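You operate a simulated robot arm through the tools that you are given. There is no shell and no other tool.

You run a simulated robot arm. Do the job below in one go: nothing can be reset, and whatever is moved stays where it is left.

JOB
Stick the purple dot over the hole in the red bracket, then lay the bracket on the rubber mat.
Fine: it lies on the magnet plate: magnet on before you stick, off again after.

The check looks at the end state, three seconds after you hand in, the way a careful person would. Anything else that was tipped, shoved, dropped, spilled or broken makes it a failure.

ROBOT AND FRAMES
A 6-joint arm with a two-finger parallel gripper, fixed in place. Base frame: the origin is at the foot of the arm, x ahead of it, y to its left, z up; the work surface is at about z = 0.86. Readings come in m, rad, newtons and seconds.
With the tool pointing down near the work surface it reaches from about 0.24 to 0.64 m from the base axis. Its first joint turns from -1.152 to 1.152 rad. Payload 2.7 kg.
The TCP is the grasp point between the finger pads, 0.023 m short of the fingertips. In the tool frame z runs along the fingers and y along their closing line. Largest opening 0.094 m; finger width 0.038, thickness 0.01; the body of the gripper, 0.054 by 0.096 m, starts 0.039 m behind the TCP.
Orientation is told as [roll, pitch, yaw] about the base's x, y, z axes, in that order, counted from this pose: with the fingers straight down and closing along the base's y, the tool's x points along the base's -x, its y along +y and its z along -z.

CONTROLS
- The arm moves only by the tool move_arm. Its argument "steps" is a list of rows, each an object (a shift or turn left out is 0, a gripper value left out holds the last) with "jaw": the opening, from 0 (shut) to 1 (fully open); "xyz": the shift along the base's x, y, z in m, a list of three; "delta_rot": the turn, a rotation vector about the base's x, y, z in rad, a list of three. In form: [{"jaw": jaw, "xyz": [tx, ty, tz], "delta_rot": [wx, wy, wz]}, ...]. A call has 1 to 20 rows; each row shifts and turns the commanded pose from where the row before left it. Each row takes 0.2 s and may step no farther than 0.05 m and 0.15 rad from the row before; otherwise, or with a gripper value out of range, the whole call is refused. Where a pose cannot be reached the arm comes as near as it can. A force on the tool above 40 N (or 10 N above the force at the start of the call, whichever is more), or a blocked arm, ends the call early, and 0.2 s more pass. Each finger travels about 0.045 m/s and halts on what it meets, pressing with about 42 N; the grip force reading is that of the motor and also rises with nothing between the fingers. The clock runs only during rows and for 0.2 s after the last one: add rows that do not move to give the fingers time. It gives the time, the measured TCP pose, the force on the tool (base axes), the opening and the grip force at its end, in the units of the frame above (readings bear some noise), with the torque about the TCP (base axes, N m) and any sound that the robot's microphone picked up.
- Cameras (640 x 400 px; columns grow to the right, rows downward): "scene" is fixed at [0.0842, -0.438, 1.4119]; the picture's right is [0.70, -0.72, 0.00], its down [-0.36, -0.34, -0.87] and it looks along [0.62, 0.60, -0.50] (base axes); focal length 311 px, centre (320, 200). "wrist" rides on the gripper at [0.086, 0.016, -0.075] in the tool frame; the picture's right is [-0.18, 0.98, 0.00], its down [-0.58, -0.11, -0.81] and it looks along [-0.79, -0.15, 0.59] (tool axes); focal length 243 px, centre (320, 200). There is no depth. A picture from a camera that has moved, and an enlarged one, comes with that camera's place and axes in the base frame and with its lens.
- grab_frame(camera): a new picture of that camera. No time passes.
- close_up(camera, box): a new picture of the part [left, top, right, bottom] of that camera's present view, enlarged. No time passes.
- job_done(): hands the job in; it is judged then, once.

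Places have to be worked out from the pictures, the camera data and where the tool is seen. Open the gripper and draw the arm clear of the work before you hand the job in, unless the task says otherwise.

The tools are called by a JSON object that holds its "op" and its "data". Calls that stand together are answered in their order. move_arm: Moves the arm, as the interface text tells. Its arguments: {"type":"object","properties":{"steps":{"type":"array","items":{"type":"object","properties":{"jaw":{"type":"number"},"xyz":{"type":"array","items":{"type":"number"}},"delta_rot":{"type":"array","items":{"type":"number"}}}}}},"required":["steps"]} The other tools are called the same way: grab_frame (camera) takes a picture; close_up (camera, box) takes an enlarged picture of a part of a camera's view; job_done () hands the job in.

At the start:

```text
clock: 0.0
tool_pos: [0.3532, -0.17, 1.2232]
orientation: [0.0, 0.0, -0.001]
wrist_force: [0.2, 0.4, 0.2]
torque: [0.02, -0.02, -0.04]
opening: 0.0942
finger_force: 0.0
```

scene: 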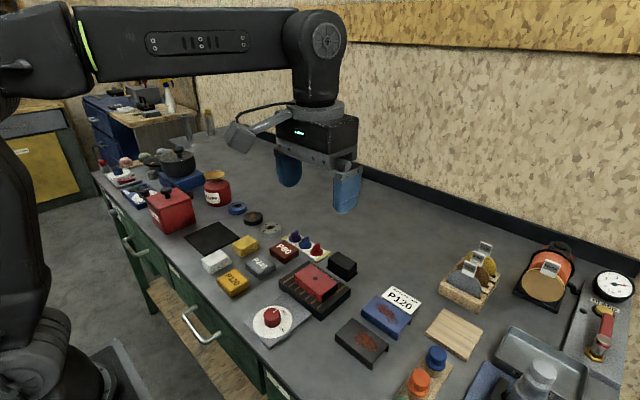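
wrist: 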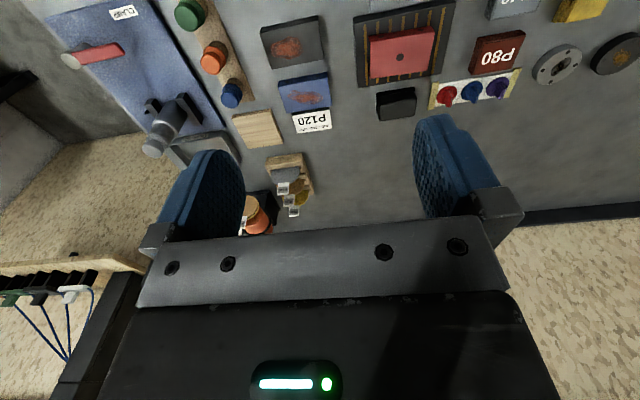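

The pictures show a red bracket on a dark striped plate, a knob on a white dial, and a strip carrying red, blue and purple dots. I'll look closer at those areas first.

{"op": "close_up", "data": {"camera": "scene", "box": [230, 220, 390, 320]}}

{"op": "close_up", "data": {"camera": "wrist", "box": [340, 0, 540, 125]}}

{"op": "close_up", "data": {"camera": "scene", "box": [230, 290, 390, 390]}}

{"op": "close_up", "data": {"camera": "scene", "box": [90, 130, 290, 255]}}

{"op": "close_up", "data": {"camera": "scene", "box": [380, 240, 640, 400]}}

```text
4.00 times, centred on (310, 270) of scene
camera zoom: at [0.0842, -0.438, 1.4119], right [0.7, -0.72, 0.0], down [-0.36, -0.34, -0.87], along [0.62, 0.6, -0.5], focal length 1243 px, centre (360, -80)
```

zoom: 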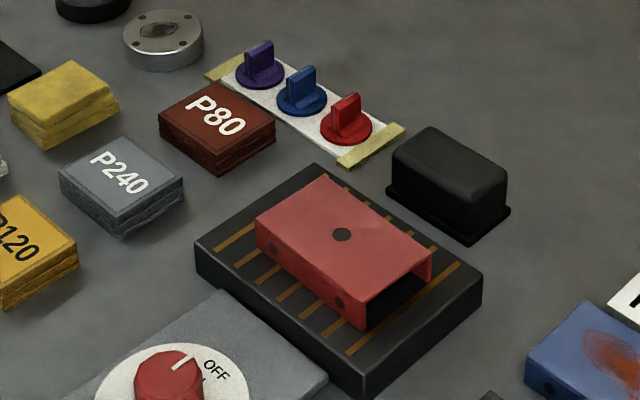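

```text
3.20 times, centred on (440, 62) of wrist
camera zoom: at [0.2675, -0.1528, 1.2978], right [0.18, 0.98, 0.0], down [0.58, -0.11, 0.81], along [0.79, -0.15, -0.59], focal length 776 px, centre (-64, 640)
```

zoom: 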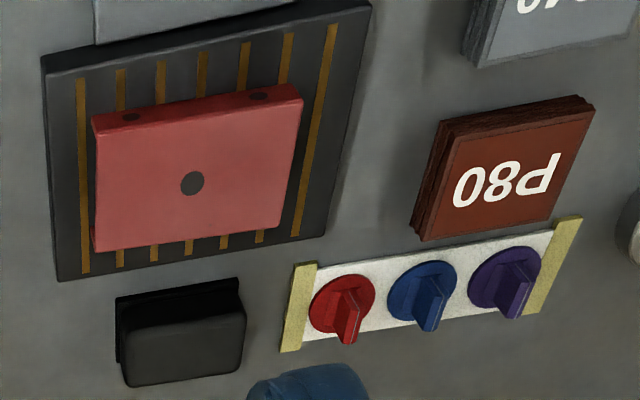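

```text
4.00 times, centred on (310, 340) of scene
camera zoom: at [0.0842, -0.438, 1.4119], right [0.7, -0.72, 0.0], down [-0.36, -0.34, -0.87], along [0.62, 0.6, -0.5], focal length 1243 px, centre (360, -360)
```

zoom: 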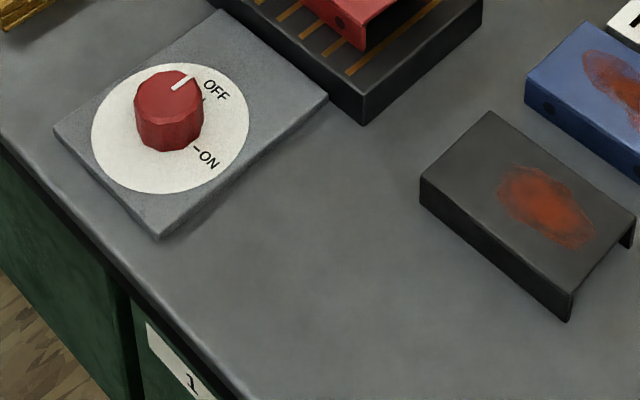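

```text
3.20 times, centred on (190, 192) of scene
camera zoom: at [0.0842, -0.438, 1.4119], right [0.7, -0.72, 0.0], down [-0.36, -0.34, -0.87], along [0.62, 0.6, -0.5], focal length 994 px, centre (736, 224)
```

zoom: 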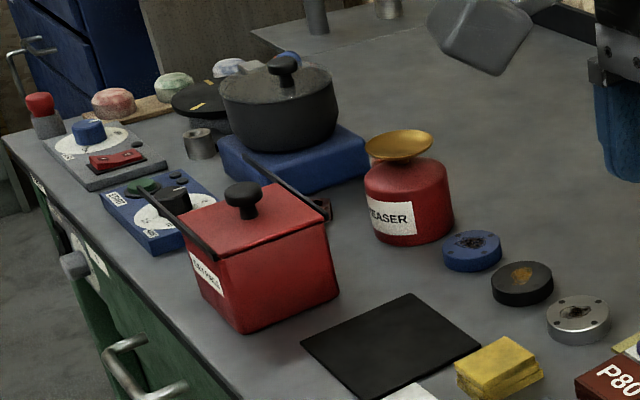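

```text
2.46 times, centred on (510, 320) of scene
camera zoom: at [0.0842, -0.438, 1.4119], right [0.7, -0.72, 0.0], down [-0.36, -0.34, -0.87], along [0.62, 0.6, -0.5], focal length 765 px, centre (-148, -95)
```

zoom: 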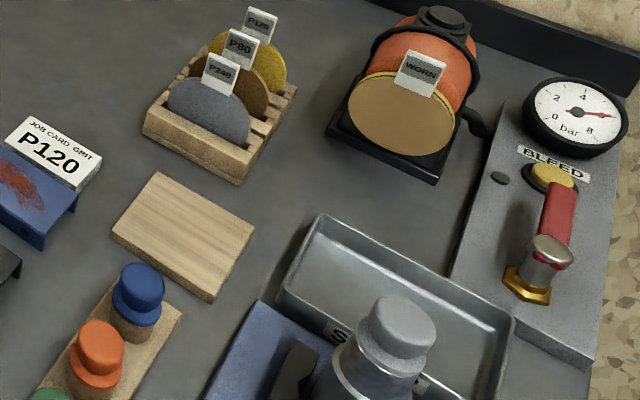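

The purple dot sits at about (0.56, 0.12), the bracket hole at about (0.46, -0.06, 0.89), the magnet knob at about (0.32, -0.07) and the black mat is farther left. I'll move the arm to a viewing place above the dots and bracket.

{"op": "move_arm", "data": {"steps": [{"xyz": [0.01, 0.04, -0.02]}, {"xyz": [0.01, 0.04, -0.02]}, {"xyz": [0.01, 0.04, -0.03]}, {"xyz": [0.01, 0.04, -0.03]}, {"xyz": [0.01, 0.04, -0.03]}, {"xyz": [0.01, 0.02, -0.03]}, {}]}}

{"op": "grab_frame", "data": {"camera": "wrist"}}

{"op": "grab_frame", "data": {"camera": "scene"}}

```text
refused: row 3 steps farther than a row can; nothing moved
```

```text
taken
camera wrist: at [0.2675, -0.1528, 1.2978], right [0.18, 0.98, 0.0], down [0.58, -0.11, 0.81], along [0.79, -0.15, -0.59], focal length 243 px, centre (320, 200)
```

wrist: 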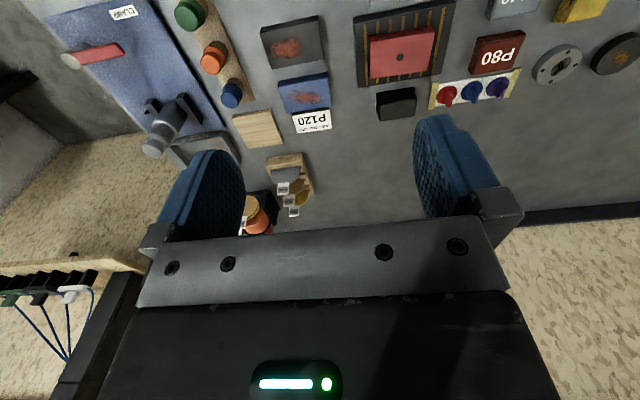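

```text
taken
```

scene: 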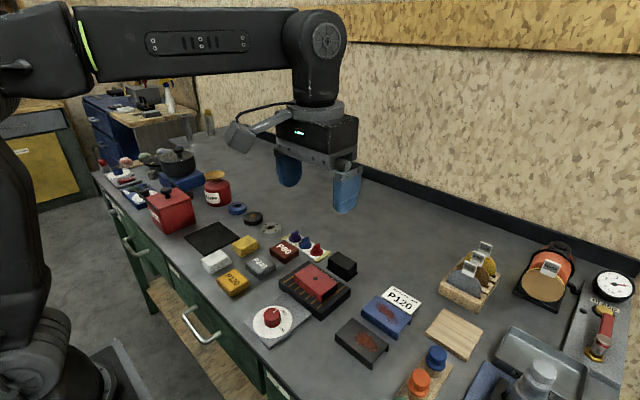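

The move was refused because one step was slightly too long, and nothing moved. I'll repeat it with shorter steps.

{"op": "move_arm", "data": {"steps": [{"xyz": [0.01, 0.035, -0.025]}, {"xyz": [0.01, 0.035, -0.025]}, {"xyz": [0.01, 0.035, -0.025]}, {"xyz": [0.01, 0.035, -0.025]}, {"xyz": [0.01, 0.03, -0.03]}, {"xyz": [0.01, 0.02, -0.03]}, {}]}}

{"op": "grab_frame", "data": {"camera": "wrist"}}

{"op": "grab_frame", "data": {"camera": "scene"}}

```text
clock: 1.6
tool_pos: [0.4123, 0.0199, 1.0627]
orientation: [-0.001, 0.0, 0.0]
wrist_force: [0.9, 0.4, 0.8]
torque: [0.03, 0.02, -0.02]
opening: 0.0942
finger_force: 0.0
```

```text
taken
camera wrist: at [0.3271, 0.0359, 1.1366], right [0.18, 0.98, 0.0], down [0.58, -0.11, 0.81], along [0.79, -0.15, -0.59], focal length 243 px, centre (320, 200)
```

wrist: 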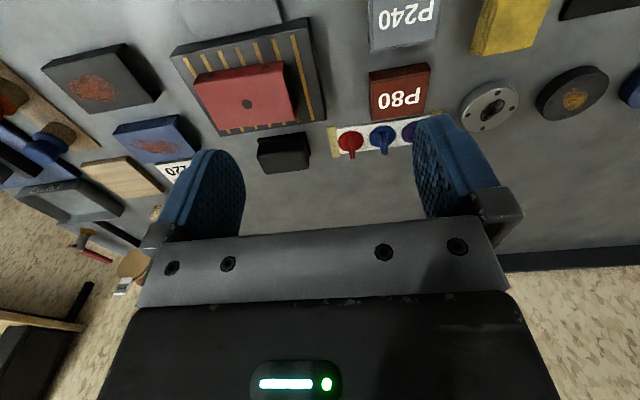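

```text
taken
```

scene: 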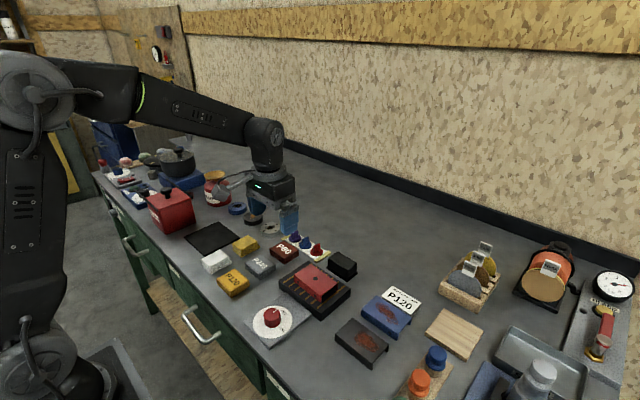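

I'll handle the magnet first, so I'm moving to view the knob from above.

{"op": "move_arm", "data": {"steps": [{"xyz": [-0.035, -0.03, 0]}, {"xyz": [-0.035, -0.03, 0]}, {"xyz": [-0.035, -0.03, 0]}, {"xyz": [-0.015, 0, 0]}, {}]}}

{"op": "grab_frame", "data": {"camera": "wrist"}}

{"op": "close_up", "data": {"camera": "wrist", "box": [220, 0, 420, 125]}}

{"op": "close_up", "data": {"camera": "scene", "box": [232, 290, 312, 340]}}

```text
clock: 2.8
tool_pos: [0.2937, -0.0669, 1.0629]
orientation: [0.0, 0.0, 0.0]
wrist_force: [-0.1, 0.2, 0.9]
torque: [0.02, -0.01, -0.01]
opening: 0.0938
finger_force: 0.1
```

```text
taken
camera wrist: at [0.2076, -0.0525, 1.1366], right [0.18, 0.98, 0.0], down [0.58, -0.11, 0.81], along [0.79, -0.15, -0.59], focal length 243 px, centre (320, 200)
```

wrist: 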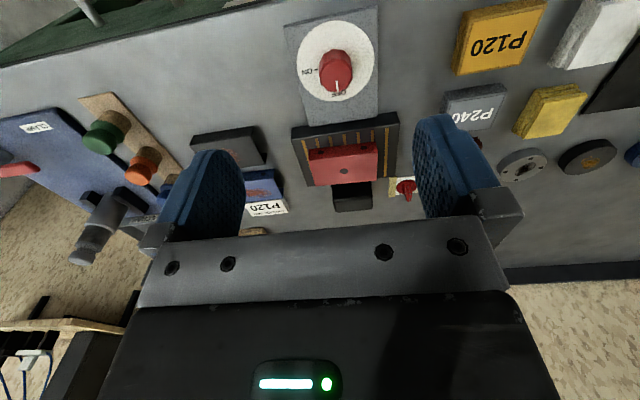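

```text
3.20 times, centred on (320, 62) of wrist
camera zoom: at [0.2076, -0.0525, 1.1366], right [0.18, 0.98, 0.0], down [0.58, -0.11, 0.81], along [0.79, -0.15, -0.59], focal length 776 px, centre (320, 640)
```

zoom: 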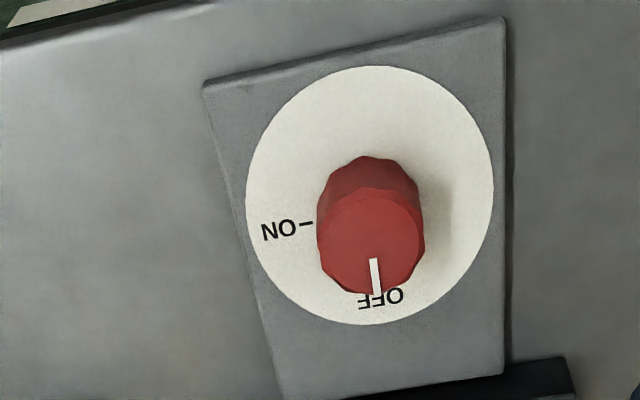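

```text
8.00 times, centred on (272, 315) of scene
camera zoom: at [0.0841, -0.438, 1.4119], right [0.7, -0.72, 0.0], down [-0.36, -0.34, -0.87], along [0.62, 0.6, -0.5], focal length 2486 px, centre (704, -720)
```

zoom: 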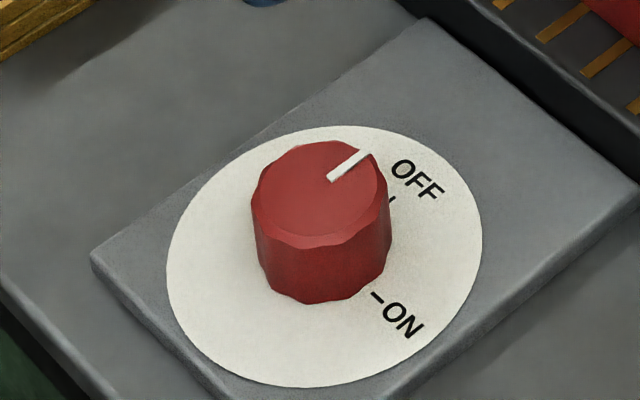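

The knob is centred at about (0.329, -0.060) with its top at z≈0.895 and a diameter of about 33 mm. Its pointer faces +x (OFF) and ON is toward -y, a clockwise quarter turn from above; I'll descend to just over it and check.

{"op": "move_arm", "data": {"steps": [{"jaw": 0.65, "xyz": [0.0353, 0.0069, -0.03]}, {"xyz": [0, 0, -0.04]}, {"xyz": [0, 0, -0.04]}, {}]}}

{"op": "grab_frame", "data": {"camera": "wrist"}}

{"op": "close_up", "data": {"camera": "scene", "box": [202, 240, 362, 340]}}

```text
clock: 3.8
tool_pos: [0.328, -0.0618, 0.9527]
orientation: [0.0, -0.002, -0.001]
wrist_force: [-0.1, 0.6, -0.4]
torque: [0.05, 0.03, -0.01]
opening: 0.0613
finger_force: 0.1
```

```text
taken
camera wrist: at [0.2421, -0.0448, 1.0269], right [0.18, 0.98, 0.0], down [0.58, -0.11, 0.81], along [0.79, -0.15, -0.59], focal length 243 px, centre (320, 200)
```

wrist: 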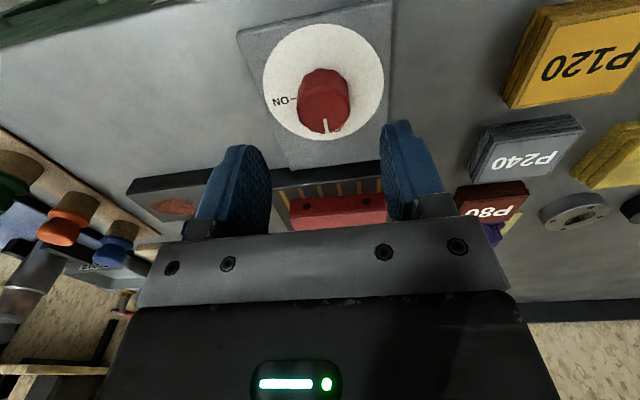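

```text
4.00 times, centred on (282, 290) of scene
camera zoom: at [0.0842, -0.438, 1.4119], right [0.7, -0.72, 0.0], down [-0.36, -0.34, -0.87], along [0.62, 0.6, -0.5], focal length 1243 px, centre (472, -160)
```

zoom: 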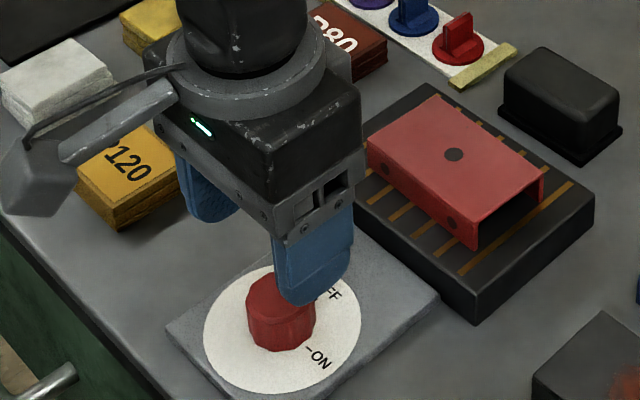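

Refined knob centre is (0.3255, -0.058). I'll descend around it and close the fingers.

{"op": "move_arm", "data": {"steps": [{"xyz": [-0.002, 0.003, -0.03]}, {"xyz": [0, 0, -0.024]}, {}]}}

{"op": "grab_frame", "data": {"camera": "wrist"}}

{"op": "close_up", "data": {"camera": "scene", "box": [202, 260, 362, 360]}}

```text
clock: 4.6
tool_pos: [0.3268, -0.0586, 0.8992]
orientation: [-0.001, 0.0, -0.001]
wrist_force: [0.8, 0.0, 0.3]
torque: [0.02, 0.03, -0.01]
opening: 0.0611
finger_force: 0.0
```

```text
taken
camera wrist: at [0.2407, -0.0421, 0.9729], right [0.18, 0.98, 0.0], down [0.58, -0.11, 0.81], along [0.79, -0.15, -0.59], focal length 243 px, centre (320, 200)
```

wrist: 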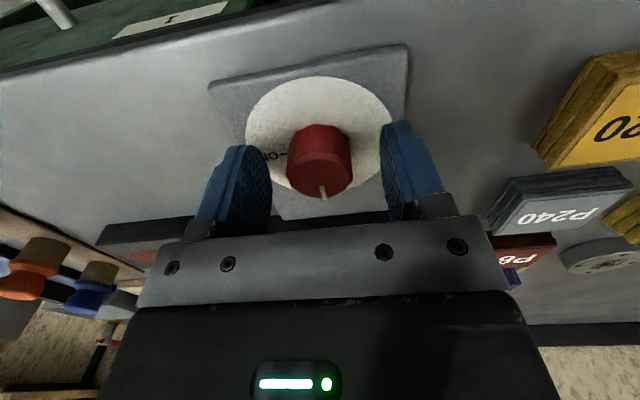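

```text
4.00 times, centred on (282, 310) of scene
camera zoom: at [0.0842, -0.438, 1.4119], right [0.7, -0.72, 0.0], down [-0.36, -0.34, -0.87], along [0.62, 0.6, -0.5], focal length 1243 px, centre (472, -240)
```

zoom: 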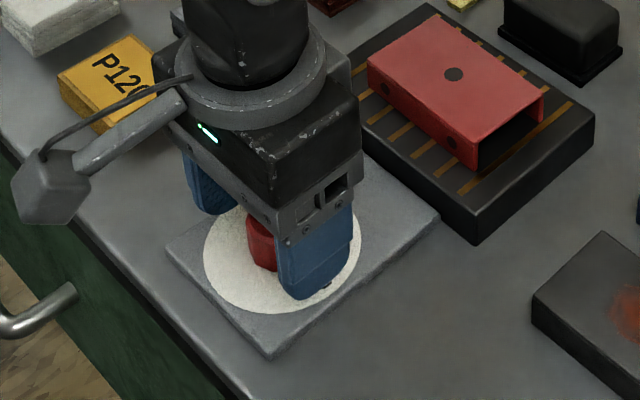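

The knob sits centred between the fingers. I'll close on it.

{"op": "move_arm", "data": {"steps": [{"jaw": 0}, {}, {}, {}]}}

```text
clock: 5.6
tool_pos: [0.3268, -0.0596, 0.8984]
orientation: [0.0, 0.0, 0.0]
wrist_force: [0.3, -23.2, -5.4]
torque: [-0.18, -0.07, -0.17]
opening: 0.0336
finger_force: 45.2
```

The grip is on, but there is 23 N sideways in -y, so the knob sits slightly more toward -y. I'll ease the arm that way and check the force.

{"op": "move_arm", "data": {"steps": [{"xyz": [0, -0.0015, 0]}, {}]}}

```text
clock: 6.2
tool_pos: [0.3258, -0.0603, 0.8981]
orientation: [-0.001, -0.001, 0.0]
wrist_force: [3.8, 2.3, -4.7]
torque: [-0.37, 0.33, -0.05]
opening: 0.0337
finger_force: 44.7
```

Sideways force is now nearly zero. I'll start turning clockwise and watch the forces.

{"op": "move_arm", "data": {"steps": [{"delta_rot": [0, 0, -0.13]}, {"delta_rot": [0, 0, -0.13]}, {"delta_rot": [0, 0, -0.13]}, {"delta_rot": [0, 0, -0.13]}, {}]}}

{"op": "close_up", "data": {"camera": "wrist", "box": [220, 60, 420, 185]}}

```text
clock: 7.0
tool_pos: [0.3276, -0.0585, 0.8989]
orientation: [0.002, 0.0, -0.337]
wrist_force: [0.7, 10.1, -1.4]
torque: [-0.27, 0.1, 0.06]
opening: 0.0337
finger_force: 45.4
stopped in row 3: the force on the tool passed its limit at 43 N (the readings are from after the stop); the commanded pose is now the measured one
```

```text
3.20 times, centred on (320, 122) of wrist
camera zoom: at [0.2512, -0.014, 0.9731], right [0.5, 0.87, 0.0], down [0.51, -0.3, 0.81], along [0.7, -0.4, -0.59], focal length 776 px, centre (320, 448)
```

zoom: 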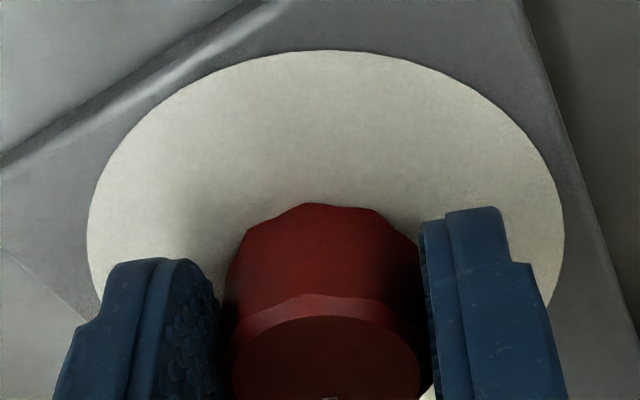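

The turn stopped at -0.34 rad on side force, and the readings have relaxed since. I'll continue in smaller steps.

{"op": "move_arm", "data": {"steps": [{"xyz": [0, 0.0005, 0], "delta_rot": [0, 0, -0.06]}, {"delta_rot": [0, 0, -0.06]}, {"delta_rot": [0, 0, -0.06]}, {}]}}

```text
clock: 8.0
tool_pos: [0.3275, -0.0581, 0.8974]
orientation: [0.004, -0.001, -0.518]
wrist_force: [7.2, 29.3, -2.1]
torque: [0.47, 0.64, 0.17]
opening: 0.0335
finger_force: 45.4
```

Force is building in +y, so I'll shift the tool that way to follow the knob while turning.

{"op": "move_arm", "data": {"steps": [{"xyz": [0.0004, 0.0016, 0]}, {"delta_rot": [0, 0, -0.06]}, {"delta_rot": [0, 0, -0.06]}, {"delta_rot": [0, 0, -0.06]}, {}]}}

```text
clock: 9.2
tool_pos: [0.3281, -0.0563, 0.8986]
orientation: [0.002, 0.0, -0.697]
wrist_force: [12.0, 24.7, -17.5]
torque: [0.05, 0.2, 0.14]
opening: 0.0336
finger_force: 45.1
```

Still following the side force and turning, now at -0.70 rad.

{"op": "move_arm", "data": {"steps": [{"xyz": [0.0007, 0.0014, -0.0006]}, {"delta_rot": [0, 0, -0.06]}, {"delta_rot": [0, 0, -0.06]}, {"delta_rot": [0, 0, -0.06]}, {}]}}

{"op": "close_up", "data": {"camera": "scene", "box": [202, 260, 362, 360]}}

{"op": "grab_frame", "data": {"camera": "wrist"}}

```text
clock: 10.4
tool_pos: [0.329, -0.0557, 0.8974]
orientation: [0.004, -0.002, -0.88]
wrist_force: [4.5, 5.9, 19.6]
torque: [0.09, 0.7, 0.04]
opening: 0.0338
finger_force: 44.9
```

```text
4.00 times, centred on (282, 310) of scene
camera zoom: at [0.0841, -0.4378, 1.412], right [0.7, -0.72, 0.0], down [-0.36, -0.34, -0.87], along [0.62, 0.6, -0.5], focal length 1243 px, centre (472, -240)
```

zoom: 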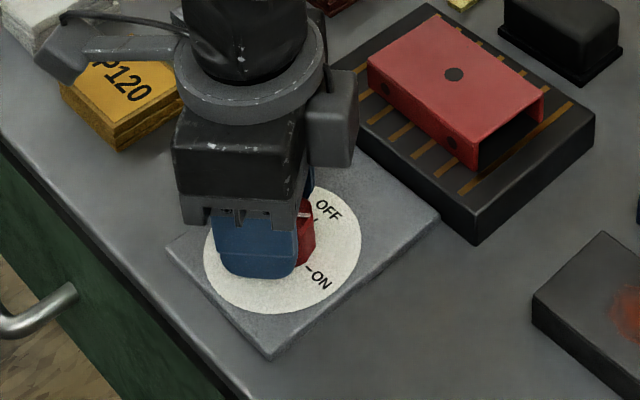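

```text
taken
camera wrist: at [0.2861, 0.0217, 0.9729], right [0.87, 0.49, 0.0], down [0.28, -0.52, 0.81], along [0.39, -0.7, -0.59], focal length 243 px, centre (320, 200)
```

wrist: 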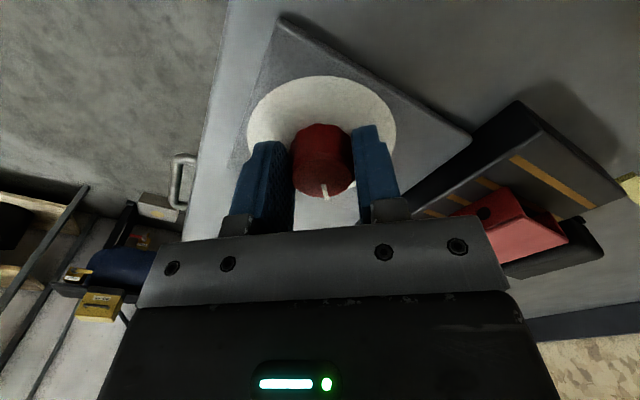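

The pointer turns with the gripper. I'll continue the remaining 0.69 rad.

{"op": "move_arm", "data": {"steps": [{"xyz": [0.0002, 0.0003, 0.0006]}, {"delta_rot": [0, 0, -0.06]}, {"delta_rot": [0, 0, -0.06]}, {"delta_rot": [0, 0, -0.06]}, {}]}}

```text
clock: 11.6
tool_pos: [0.3289, -0.0562, 0.8995]
orientation: [0.005, -0.001, -1.059]
wrist_force: [15.7, -0.4, -0.2]
torque: [-0.8, -0.33, 0.08]
opening: 0.0337
finger_force: 44.6
```

The knob follows, with a slight +x force; I'll keep turning.

{"op": "move_arm", "data": {"steps": [{"xyz": [0.0009, 0, 0]}, {"delta_rot": [0, 0, -0.06]}, {"delta_rot": [0, 0, -0.06]}, {"delta_rot": [0, 0, -0.06]}, {}]}}

```text
clock: 12.8
tool_pos: [0.3301, -0.054, 0.898]
orientation: [0.005, -0.001, -1.238]
wrist_force: [21.9, 4.1, -13.9]
torque: [0.15, 0.26, 0.1]
opening: 0.0335
finger_force: 45.2
```

{"op": "move_arm", "data": {"steps": [{"xyz": [0.0013, 0.0002, -0.0004]}, {"delta_rot": [0, 0, -0.06]}, {"delta_rot": [0, 0, -0.06]}, {"delta_rot": [0, 0, -0.06]}, {}]}}

{"op": "grab_frame", "data": {"camera": "wrist"}}

{"op": "close_up", "data": {"camera": "scene", "box": [242, 280, 322, 330]}}

```text
clock: 14.0
tool_pos: [0.3313, -0.055, 0.8987]
orientation: [0.003, 0.0, -1.419]
wrist_force: [15.1, 3.9, 2.5]
torque: [0.35, 0.47, 0.08]
opening: 0.0333
finger_force: 45.0
```

```text
taken
camera wrist: at [0.3345, 0.0339, 0.9731], right [1.0, -0.03, 0.0], down [-0.02, -0.59, 0.81], along [-0.02, -0.81, -0.59], focal length 243 px, centre (320, 200)
```

wrist: 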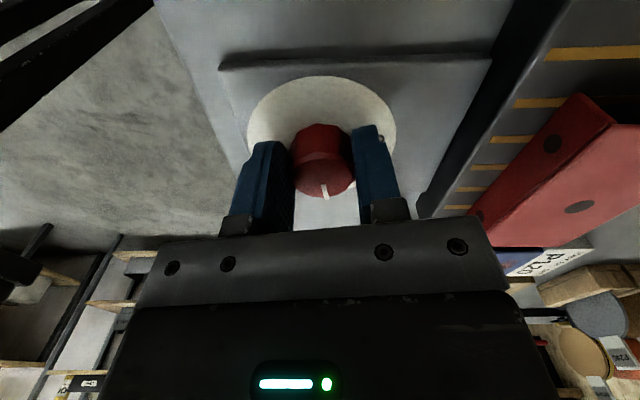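

```text
8.00 times, centred on (282, 305) of scene
camera zoom: at [0.0845, -0.4379, 1.4119], right [0.7, -0.72, 0.0], down [-0.36, -0.34, -0.87], along [0.62, 0.6, -0.5], focal length 2486 px, centre (624, -640)
```

zoom: 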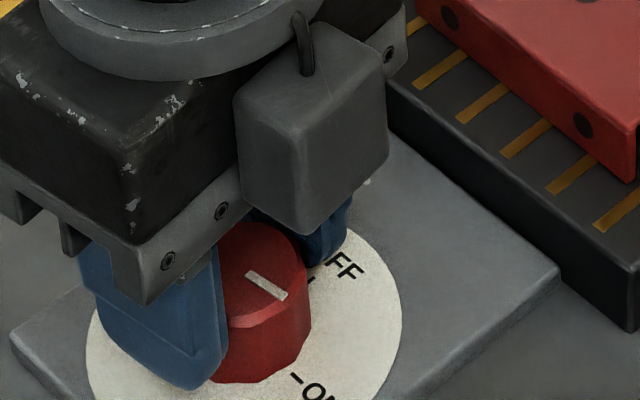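

The pointer is close to ON. I'll do the last 0.15 rad gently.

{"op": "move_arm", "data": {"steps": [{"xyz": [0.0009, 0.0002, 0]}, {"delta_rot": [0, 0, -0.05]}, {"delta_rot": [0, 0, -0.05]}, {"delta_rot": [0, 0, -0.05]}, {}]}}

{"op": "close_up", "data": {"camera": "scene", "box": [242, 290, 322, 340]}}

```text
clock: 15.2
tool_pos: [0.3324, -0.0546, 0.8988]
orientation: [0.004, 0.0, -1.569]
wrist_force: [14.8, 9.5, -1.2]
torque: [0.15, 0.25, 0.05]
opening: 0.0337
finger_force: 44.8
```

```text
8.00 times, centred on (282, 315) of scene
camera zoom: at [0.0846, -0.4378, 1.4119], right [0.7, -0.72, 0.0], down [-0.36, -0.34, -0.87], along [0.62, 0.6, -0.5], focal length 2486 px, centre (624, -720)
```

zoom: 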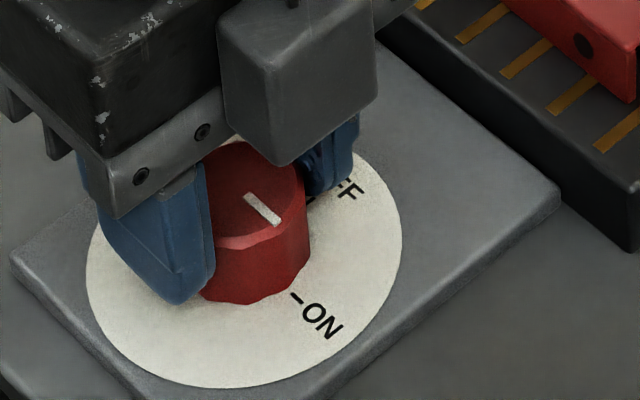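

The pointer now lines up with ON and the dial plate has not moved. I'll release, lift straight up and look.

{"op": "move_arm", "data": {"steps": [{"jaw": 0.6}, {}, {}, {"xyz": [0, 0, 0.04]}, {"xyz": [0, 0, 0.05]}, {"xyz": [0, 0, 0.05]}, {}]}}

{"op": "close_up", "data": {"camera": "scene", "box": [232, 240, 392, 340]}}

{"op": "grab_frame", "data": {"camera": "wrist"}}

```text
clock: 16.8
tool_pos: [0.3343, -0.0548, 1.0382]
orientation: [0.002, 0.0, -1.569]
wrist_force: [-0.1, 0.1, 0.3]
torque: [0.02, 0.01, -0.02]
opening: 0.0563
finger_force: 0.1
```

```text
4.00 times, centred on (312, 290) of scene
camera zoom: at [0.0842, -0.438, 1.4119], right [0.7, -0.72, 0.0], down [-0.36, -0.34, -0.87], along [0.62, 0.6, -0.5], focal length 1243 px, centre (352, -160)
```

zoom: 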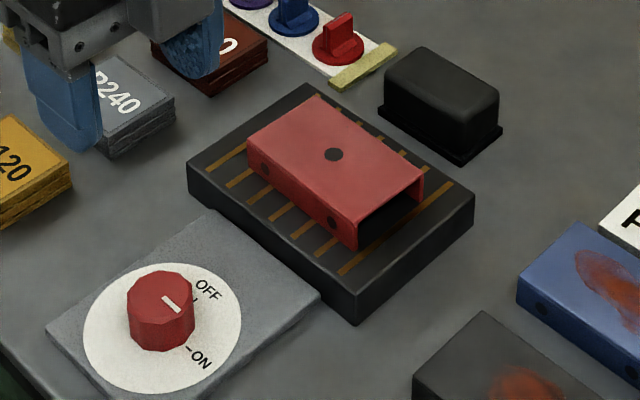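

```text
taken
camera wrist: at [0.3499, 0.0333, 1.1136], right [0.98, -0.18, 0.0], down [-0.11, -0.58, 0.81], along [-0.14, -0.79, -0.59], focal length 243 px, centre (320, 200)
```

wrist: 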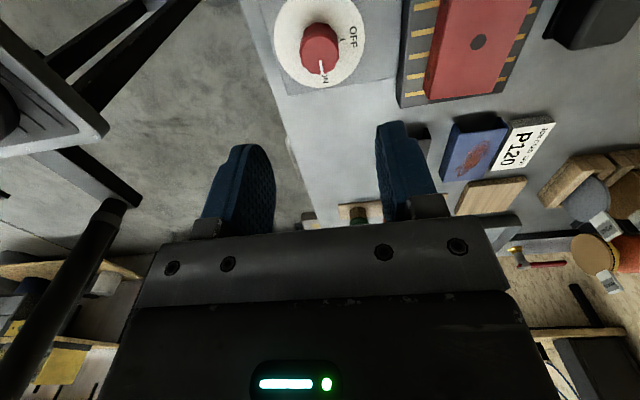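

The magnet is ON. I'll turn the gripper back and move to look at the purple dot on its strip.

{"op": "move_arm", "data": {"steps": [{"xyz": [0.015, 0.015, 0], "delta_rot": [0, 0, 0.1308]}, {"xyz": [0.015, 0.015, 0], "delta_rot": [0, 0, 0.1308]}, {"xyz": [0.015, 0.015, 0], "delta_rot": [0, 0, 0.1308]}, {"xyz": [0.015, 0.015, 0], "delta_rot": [0, 0, 0.1308]}, {"xyz": [0.016, 0.015, 0], "delta_rot": [0, 0, 0.1308]}, {"xyz": [0.016, 0.015, 0], "delta_rot": [0, 0, 0.1308]}, {"xyz": [0.016, 0.015, 0], "delta_rot": [0, 0, 0.1308]}, {"xyz": [0.016, 0.015, 0], "delta_rot": [0, 0, 0.1308]}, {"xyz": [0.016, 0.015, 0], "delta_rot": [0, 0, 0.1308]}, {"xyz": [0.016, 0.015, 0], "delta_rot": [0, 0, 0.1308]}, {"xyz": [0.016, 0.015, -0.02], "delta_rot": [0, 0, 0.1308]}, {"xyz": [0.016, 0.015, -0.018], "delta_rot": [0, 0, 0.1308]}, {}]}}

{"op": "grab_frame", "data": {"camera": "wrist"}}

{"op": "close_up", "data": {"camera": "wrist", "box": [240, 50, 400, 150]}}

{"op": "close_up", "data": {"camera": "scene", "box": [264, 215, 344, 265]}}

```text
clock: 19.6
tool_pos: [0.5201, 0.1256, 0.9988]
orientation: [0.004, 0.0, 0.002]
wrist_force: [-0.3, 0.8, 0.0]
torque: [0.02, 0.01, -0.01]
opening: 0.0564
finger_force: 0.0
```

```text
taken
camera wrist: at [0.4349, 0.1407, 1.0739], right [0.18, 0.98, 0.0], down [0.58, -0.11, 0.81], along [0.79, -0.15, -0.59], focal length 243 px, centre (320, 200)
```

wrist: 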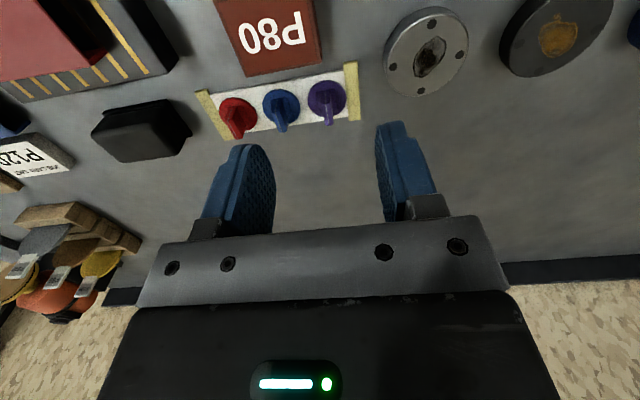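

```text
4.00 times, centred on (320, 100) of wrist
camera zoom: at [0.4349, 0.1407, 1.0739], right [0.18, 0.98, 0.0], down [0.58, -0.11, 0.81], along [0.79, -0.15, -0.59], focal length 970 px, centre (320, 600)
```

zoom: 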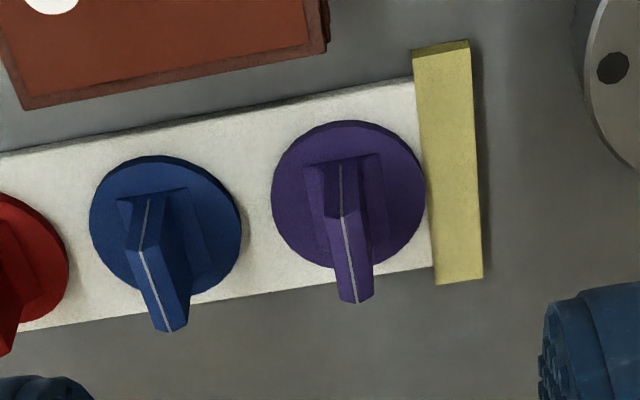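

```text
8.00 times, centred on (304, 240) of scene
camera zoom: at [0.0842, -0.438, 1.4119], right [0.7, -0.72, 0.0], down [-0.36, -0.34, -0.87], along [0.62, 0.6, -0.5], focal length 2486 px, centre (448, -120)
```

zoom: 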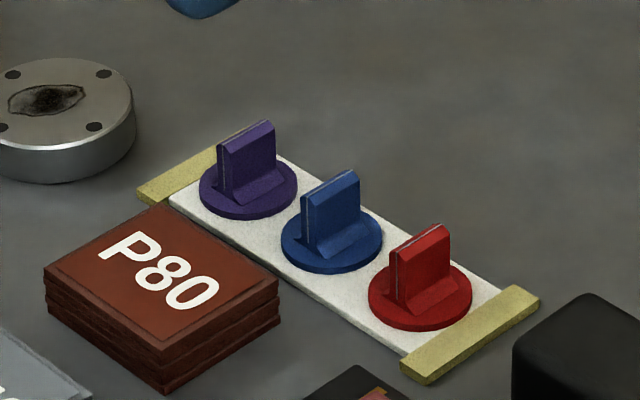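

The purple dot has an upright fin running along x, centred at about (0.563, 0.1245) with its top at z≈0.885; the disc is about 36 mm across. I'll move above it with a narrow opening so the blue dot stays clear, then check.

{"op": "move_arm", "data": {"steps": [{"jaw": 0.36, "xyz": [0.0425, -0.0005, 0]}, {"xyz": [0, 0, -0.03]}, {"xyz": [0, 0, -0.03]}, {}]}}

{"op": "grab_frame", "data": {"camera": "wrist"}}

{"op": "close_up", "data": {"camera": "wrist", "box": [240, 90, 400, 190]}}

{"op": "close_up", "data": {"camera": "scene", "box": [264, 205, 344, 255]}}

```text
clock: 20.6
tool_pos: [0.5627, 0.1244, 0.9412]
orientation: [0.001, 0.001, 0.0]
wrist_force: [-0.6, -1.1, -0.2]
torque: [-0.02, 0.02, -0.01]
opening: 0.034
finger_force: 0.0
```

```text
taken
camera wrist: at [0.4771, 0.1404, 1.0152], right [0.18, 0.98, 0.0], down [0.58, -0.11, 0.81], along [0.79, -0.15, -0.59], focal length 243 px, centre (320, 200)
```

wrist: 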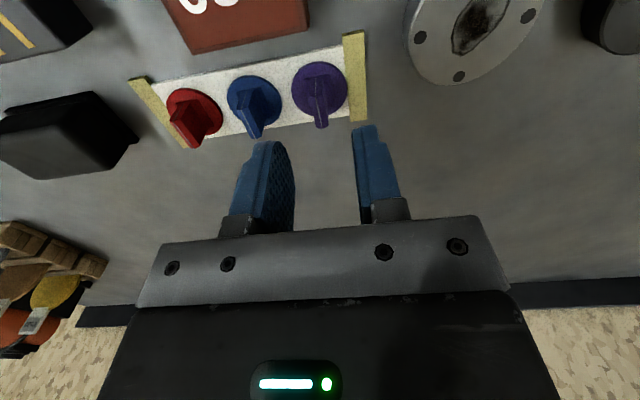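

```text
4.00 times, centred on (320, 140) of wrist
camera zoom: at [0.4771, 0.1404, 1.0152], right [0.18, 0.98, 0.0], down [0.58, -0.11, 0.81], along [0.79, -0.15, -0.59], focal length 970 px, centre (320, 440)
```

zoom: 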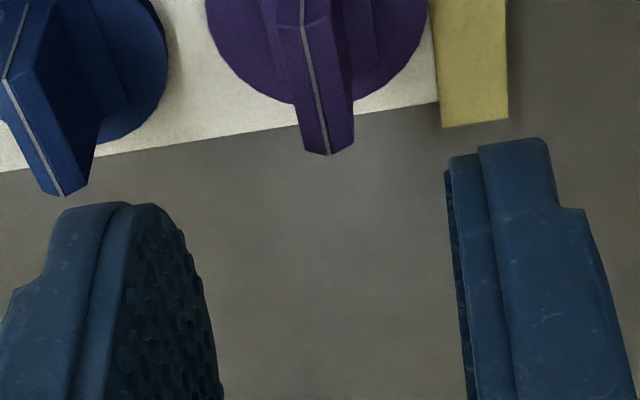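

```text
8.00 times, centred on (304, 230) of scene
camera zoom: at [0.0842, -0.438, 1.4119], right [0.7, -0.72, 0.0], down [-0.36, -0.34, -0.87], along [0.62, 0.6, -0.5], focal length 2486 px, centre (448, -40)
```

zoom: 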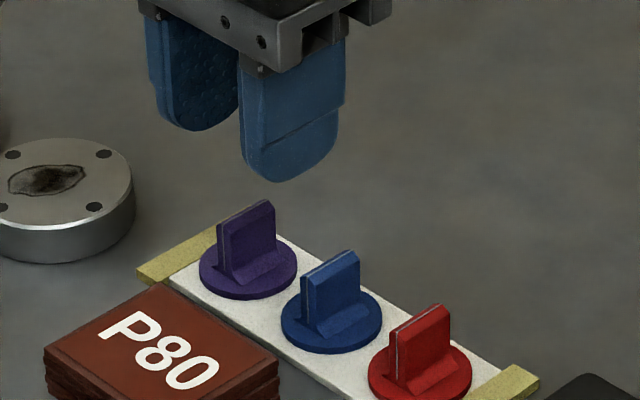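

The fin centre recomputes to (0.564, 0.1238), matching. I'll descend so the fingertips stop just above the disc.

{"op": "move_arm", "data": {"steps": [{"xyz": [0.001, -0.0007, -0.025]}, {"xyz": [0, 0, -0.015]}, {"xyz": [0, 0, -0.007]}, {}]}}

{"op": "close_up", "data": {"camera": "wrist", "box": [240, 110, 400, 210]}}

{"op": "close_up", "data": {"camera": "scene", "box": [264, 205, 344, 255]}}

```text
clock: 21.6
tool_pos: [0.5634, 0.1235, 0.8931]
orientation: [0.002, 0.0, 0.0]
wrist_force: [-0.5, 0.6, -0.3]
torque: [0.02, 0.0, 0.0]
opening: 0.0336
finger_force: 0.1
```

```text
4.00 times, centred on (320, 160) of wrist
camera zoom: at [0.4779, 0.1403, 0.9676], right [0.18, 0.98, 0.0], down [0.58, -0.11, 0.81], along [0.79, -0.15, -0.59], focal length 970 px, centre (320, 360)
```

zoom: 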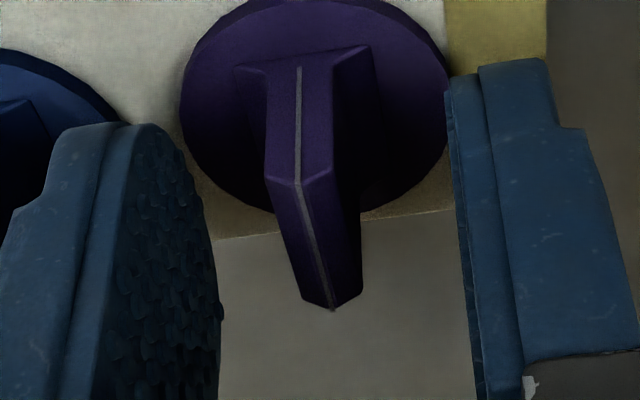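

```text
8.00 times, centred on (304, 230) of scene
camera zoom: at [0.0842, -0.438, 1.4119], right [0.7, -0.72, 0.0], down [-0.36, -0.34, -0.87], along [0.62, 0.6, -0.5], focal length 2486 px, centre (448, -40)
```

zoom: 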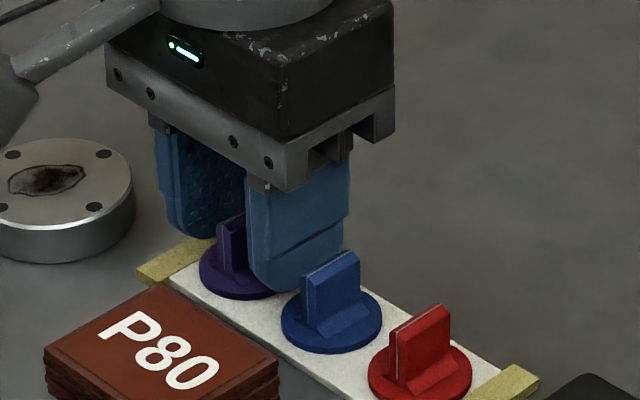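

The fin is between the pads. Closing on it.

{"op": "move_arm", "data": {"steps": [{"jaw": 0}, {}, {}, {}]}}

{"op": "close_up", "data": {"camera": "wrist", "box": [240, 110, 400, 210]}}

```text
clock: 22.6
tool_pos: [0.564, 0.1254, 0.8932]
orientation: [0.001, 0.0, -0.002]
wrist_force: [0.6, 1.0, -0.7]
torque: [0.05, 0.01, -0.01]
opening: 0.0064
finger_force: 42.1
```

```text
4.00 times, centred on (320, 160) of wrist
camera zoom: at [0.4779, 0.1404, 0.9677], right [0.18, 0.98, 0.0], down [0.58, -0.11, 0.81], along [0.79, -0.15, -0.59], focal length 970 px, centre (320, 360)
```

zoom: 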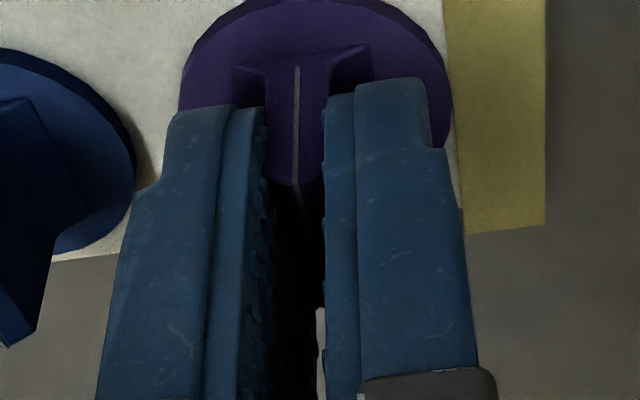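

The fin is gripped (opening 6.4 mm). I'll lift slowly straight up to peel the dot off the strip.

{"op": "move_arm", "data": {"steps": [{"xyz": [0, 0, 0.003]}, {"xyz": [0, 0, 0.004]}, {"xyz": [0, 0, 0.01]}, {"xyz": [0, 0, 0.02]}, {"xyz": [0, 0, 0.03]}, {"xyz": [0, 0, 0.03]}, {}]}}

{"op": "grab_frame", "data": {"camera": "wrist"}}

{"op": "close_up", "data": {"camera": "scene", "box": [244, 170, 372, 250]}}

{"op": "close_up", "data": {"camera": "wrist", "box": [240, 110, 400, 210]}}

```text
clock: 24.2
tool_pos: [0.564, 0.1244, 0.9915]
orientation: [0.001, 0.0, -0.001]
wrist_force: [-0.6, -1.1, -0.7]
torque: [-0.02, 0.03, 0.01]
opening: 0.0066
finger_force: 42.4
```

```text
taken
camera wrist: at [0.4776, 0.1399, 1.0666], right [0.18, 0.98, 0.0], down [0.58, -0.11, 0.81], along [0.79, -0.15, -0.59], focal length 243 px, centre (320, 200)
```

wrist: 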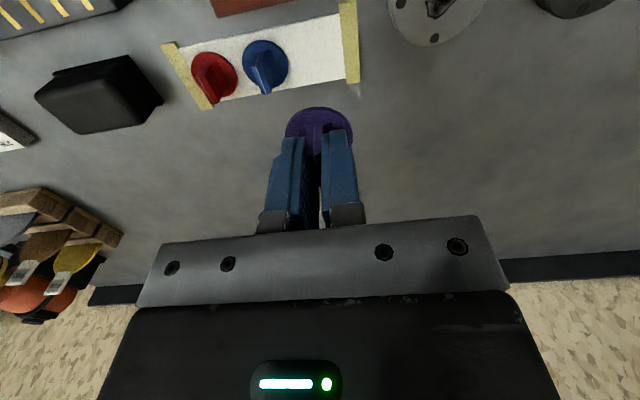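

```text
5.00 times, centred on (308, 210) of scene
camera zoom: at [0.0842, -0.438, 1.4119], right [0.7, -0.72, 0.0], down [-0.36, -0.34, -0.87], along [0.62, 0.6, -0.5], focal length 1554 px, centre (380, 150)
```

zoom: 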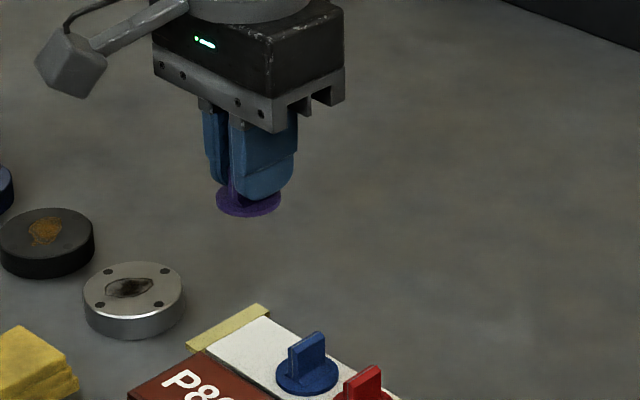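

```text
4.00 times, centred on (320, 160) of wrist
camera zoom: at [0.4776, 0.1399, 1.0666], right [0.18, 0.98, 0.0], down [0.58, -0.11, 0.81], along [0.79, -0.15, -0.59], focal length 970 px, centre (320, 360)
```

zoom: 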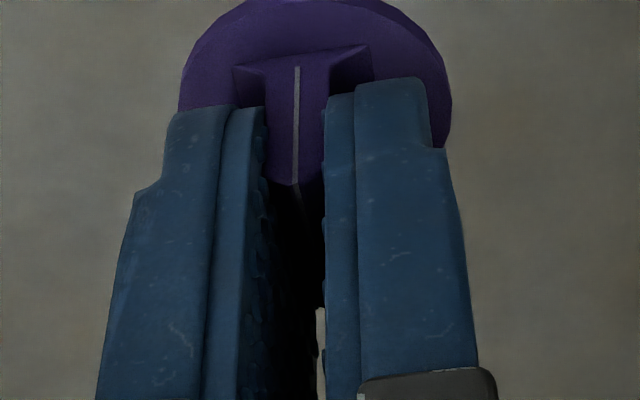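

The dot came cleanly off the strip. The bracket hole works out to about (0.458, -0.065, 0.903) from several views; I'll carry the dot there at height and inspect.

{"op": "move_arm", "data": {"steps": [{"xyz": [-0.0206, -0.0377, 0.005]}, {"xyz": [-0.0206, -0.0377, 0]}, {"xyz": [-0.0206, -0.0377, 0]}, {"xyz": [-0.0206, -0.0377, 0]}, {"xyz": [-0.0206, -0.0377, 0]}, {}]}}

{"op": "grab_frame", "data": {"camera": "wrist"}}

{"op": "close_up", "data": {"camera": "wrist", "box": [240, 50, 400, 150]}}

{"op": "close_up", "data": {"camera": "scene", "box": [252, 230, 380, 310]}}

```text
clock: 25.6
tool_pos: [0.4596, -0.0657, 0.9945]
orientation: [0.003, 0.001, 0.001]
wrist_force: [-0.3, -0.4, -0.1]
torque: [0.0, -0.04, 0.03]
opening: 0.0064
finger_force: 41.9
```

```text
taken
camera wrist: at [0.3725, -0.0496, 1.0691], right [0.18, 0.98, 0.0], down [0.58, -0.11, 0.81], along [0.79, -0.15, -0.59], focal length 243 px, centre (320, 200)
```

wrist: 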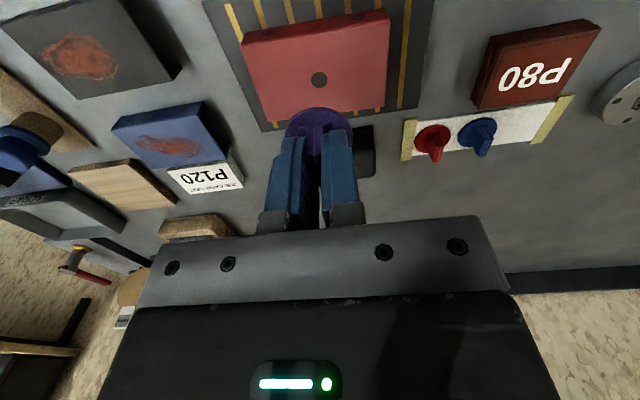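

```text
4.00 times, centred on (320, 100) of wrist
camera zoom: at [0.3725, -0.0496, 1.0691], right [0.18, 0.98, 0.0], down [0.58, -0.11, 0.81], along [0.79, -0.15, -0.59], focal length 970 px, centre (320, 600)
```

zoom: 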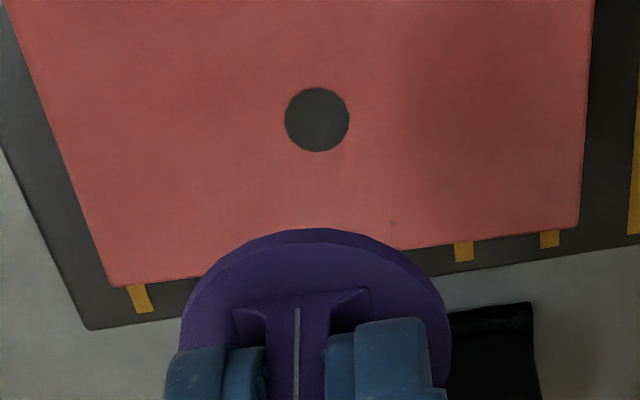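

```text
5.00 times, centred on (316, 270) of scene
camera zoom: at [0.0841, -0.438, 1.4119], right [0.7, -0.72, 0.0], down [-0.36, -0.34, -0.87], along [0.62, 0.6, -0.5], focal length 1554 px, centre (340, -150)
```

zoom: 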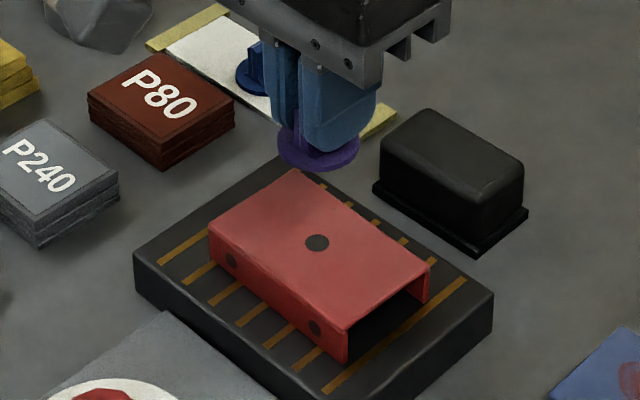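

The disc centre projects to about (0.457, -0.066), directly over the hole at (0.457, -0.066). I'll lower to just above the bracket and check again.

{"op": "move_arm", "data": {"steps": [{"xyz": [0, 0, -0.025]}, {"xyz": [0, 0, -0.02]}, {}]}}

{"op": "close_up", "data": {"camera": "wrist", "box": [240, 70, 400, 170]}}

{"op": "close_up", "data": {"camera": "scene", "box": [276, 250, 356, 300]}}

```text
clock: 26.4
tool_pos: [0.4593, -0.0649, 0.9498]
orientation: [0.001, -0.002, 0.0]
wrist_force: [0.3, 0.4, -0.2]
torque: [0.01, 0.02, -0.03]
opening: 0.0065
finger_force: 42.3
```

```text
4.00 times, centred on (320, 120) of wrist
camera zoom: at [0.3736, -0.0481, 1.025], right [0.18, 0.98, 0.0], down [0.58, -0.11, 0.81], along [0.79, -0.15, -0.59], focal length 970 px, centre (320, 520)
```

zoom: 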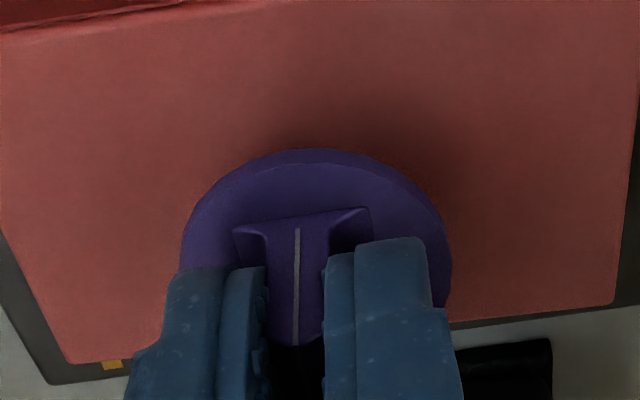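

```text
8.00 times, centred on (316, 275) of scene
camera zoom: at [0.0842, -0.438, 1.4119], right [0.7, -0.72, 0.0], down [-0.36, -0.34, -0.87], along [0.62, 0.6, -0.5], focal length 2486 px, centre (352, -400)
```

zoom: 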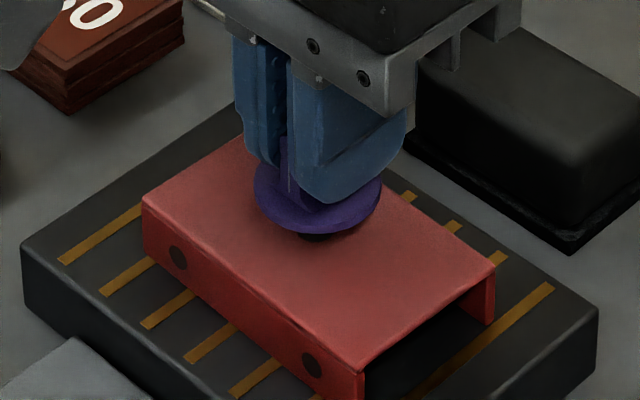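

The disc is still about 12–15 mm above the bracket. I'll lower 8 mm and recheck the alignment.

{"op": "move_arm", "data": {"steps": [{"xyz": [0, 0, -0.004]}, {"xyz": [0, 0, -0.004]}, {}]}}

{"op": "close_up", "data": {"camera": "wrist", "box": [240, 70, 400, 170]}}

{"op": "close_up", "data": {"camera": "scene", "box": [276, 250, 356, 300]}}

```text
clock: 27.2
tool_pos: [0.4594, -0.0632, 0.9422]
orientation: [0.001, -0.001, 0.0]
wrist_force: [-0.4, 0.0, 0.8]
torque: [-0.03, 0.01, 0.01]
opening: 0.0068
finger_force: 41.7
```

```text
4.00 times, centred on (320, 120) of wrist
camera zoom: at [0.3731, -0.0482, 1.017], right [0.18, 0.98, 0.0], down [0.58, -0.11, 0.81], along [0.79, -0.15, -0.59], focal length 970 px, centre (320, 520)
```

zoom: 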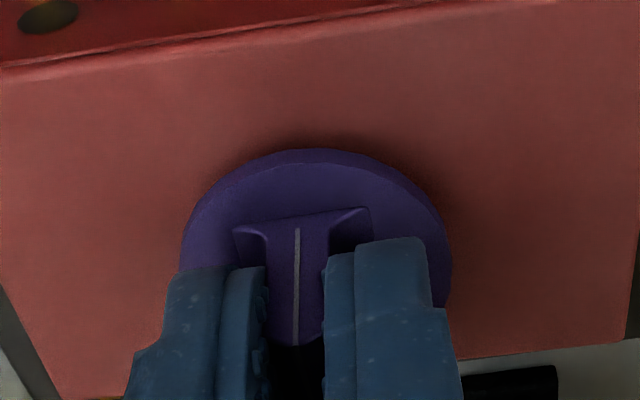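

```text
8.00 times, centred on (316, 275) of scene
camera zoom: at [0.0842, -0.438, 1.4119], right [0.7, -0.72, 0.0], down [-0.36, -0.34, -0.87], along [0.62, 0.6, -0.5], focal length 2486 px, centre (352, -400)
```

zoom: 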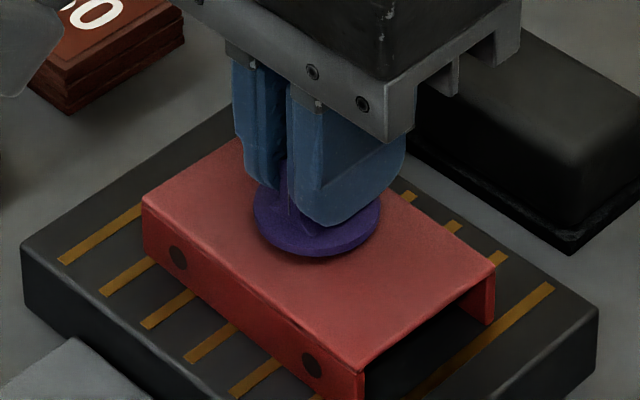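

Alignment looks right from both views, with about 7 mm left. I'll lower in small steps until I feel contact.

{"op": "move_arm", "data": {"steps": [{"xyz": [0, 0, -0.0025]}, {"xyz": [0, 0, -0.0015]}, {"xyz": [0, 0, -0.001]}, {}]}}

```text
clock: 28.2
tool_pos: [0.4609, -0.0647, 0.9382]
orientation: [0.0, -0.001, 0.0]
wrist_force: [-0.1, -0.6, -0.9]
torque: [-0.03, -0.02, -0.03]
opening: 0.0065
finger_force: 42.7
```

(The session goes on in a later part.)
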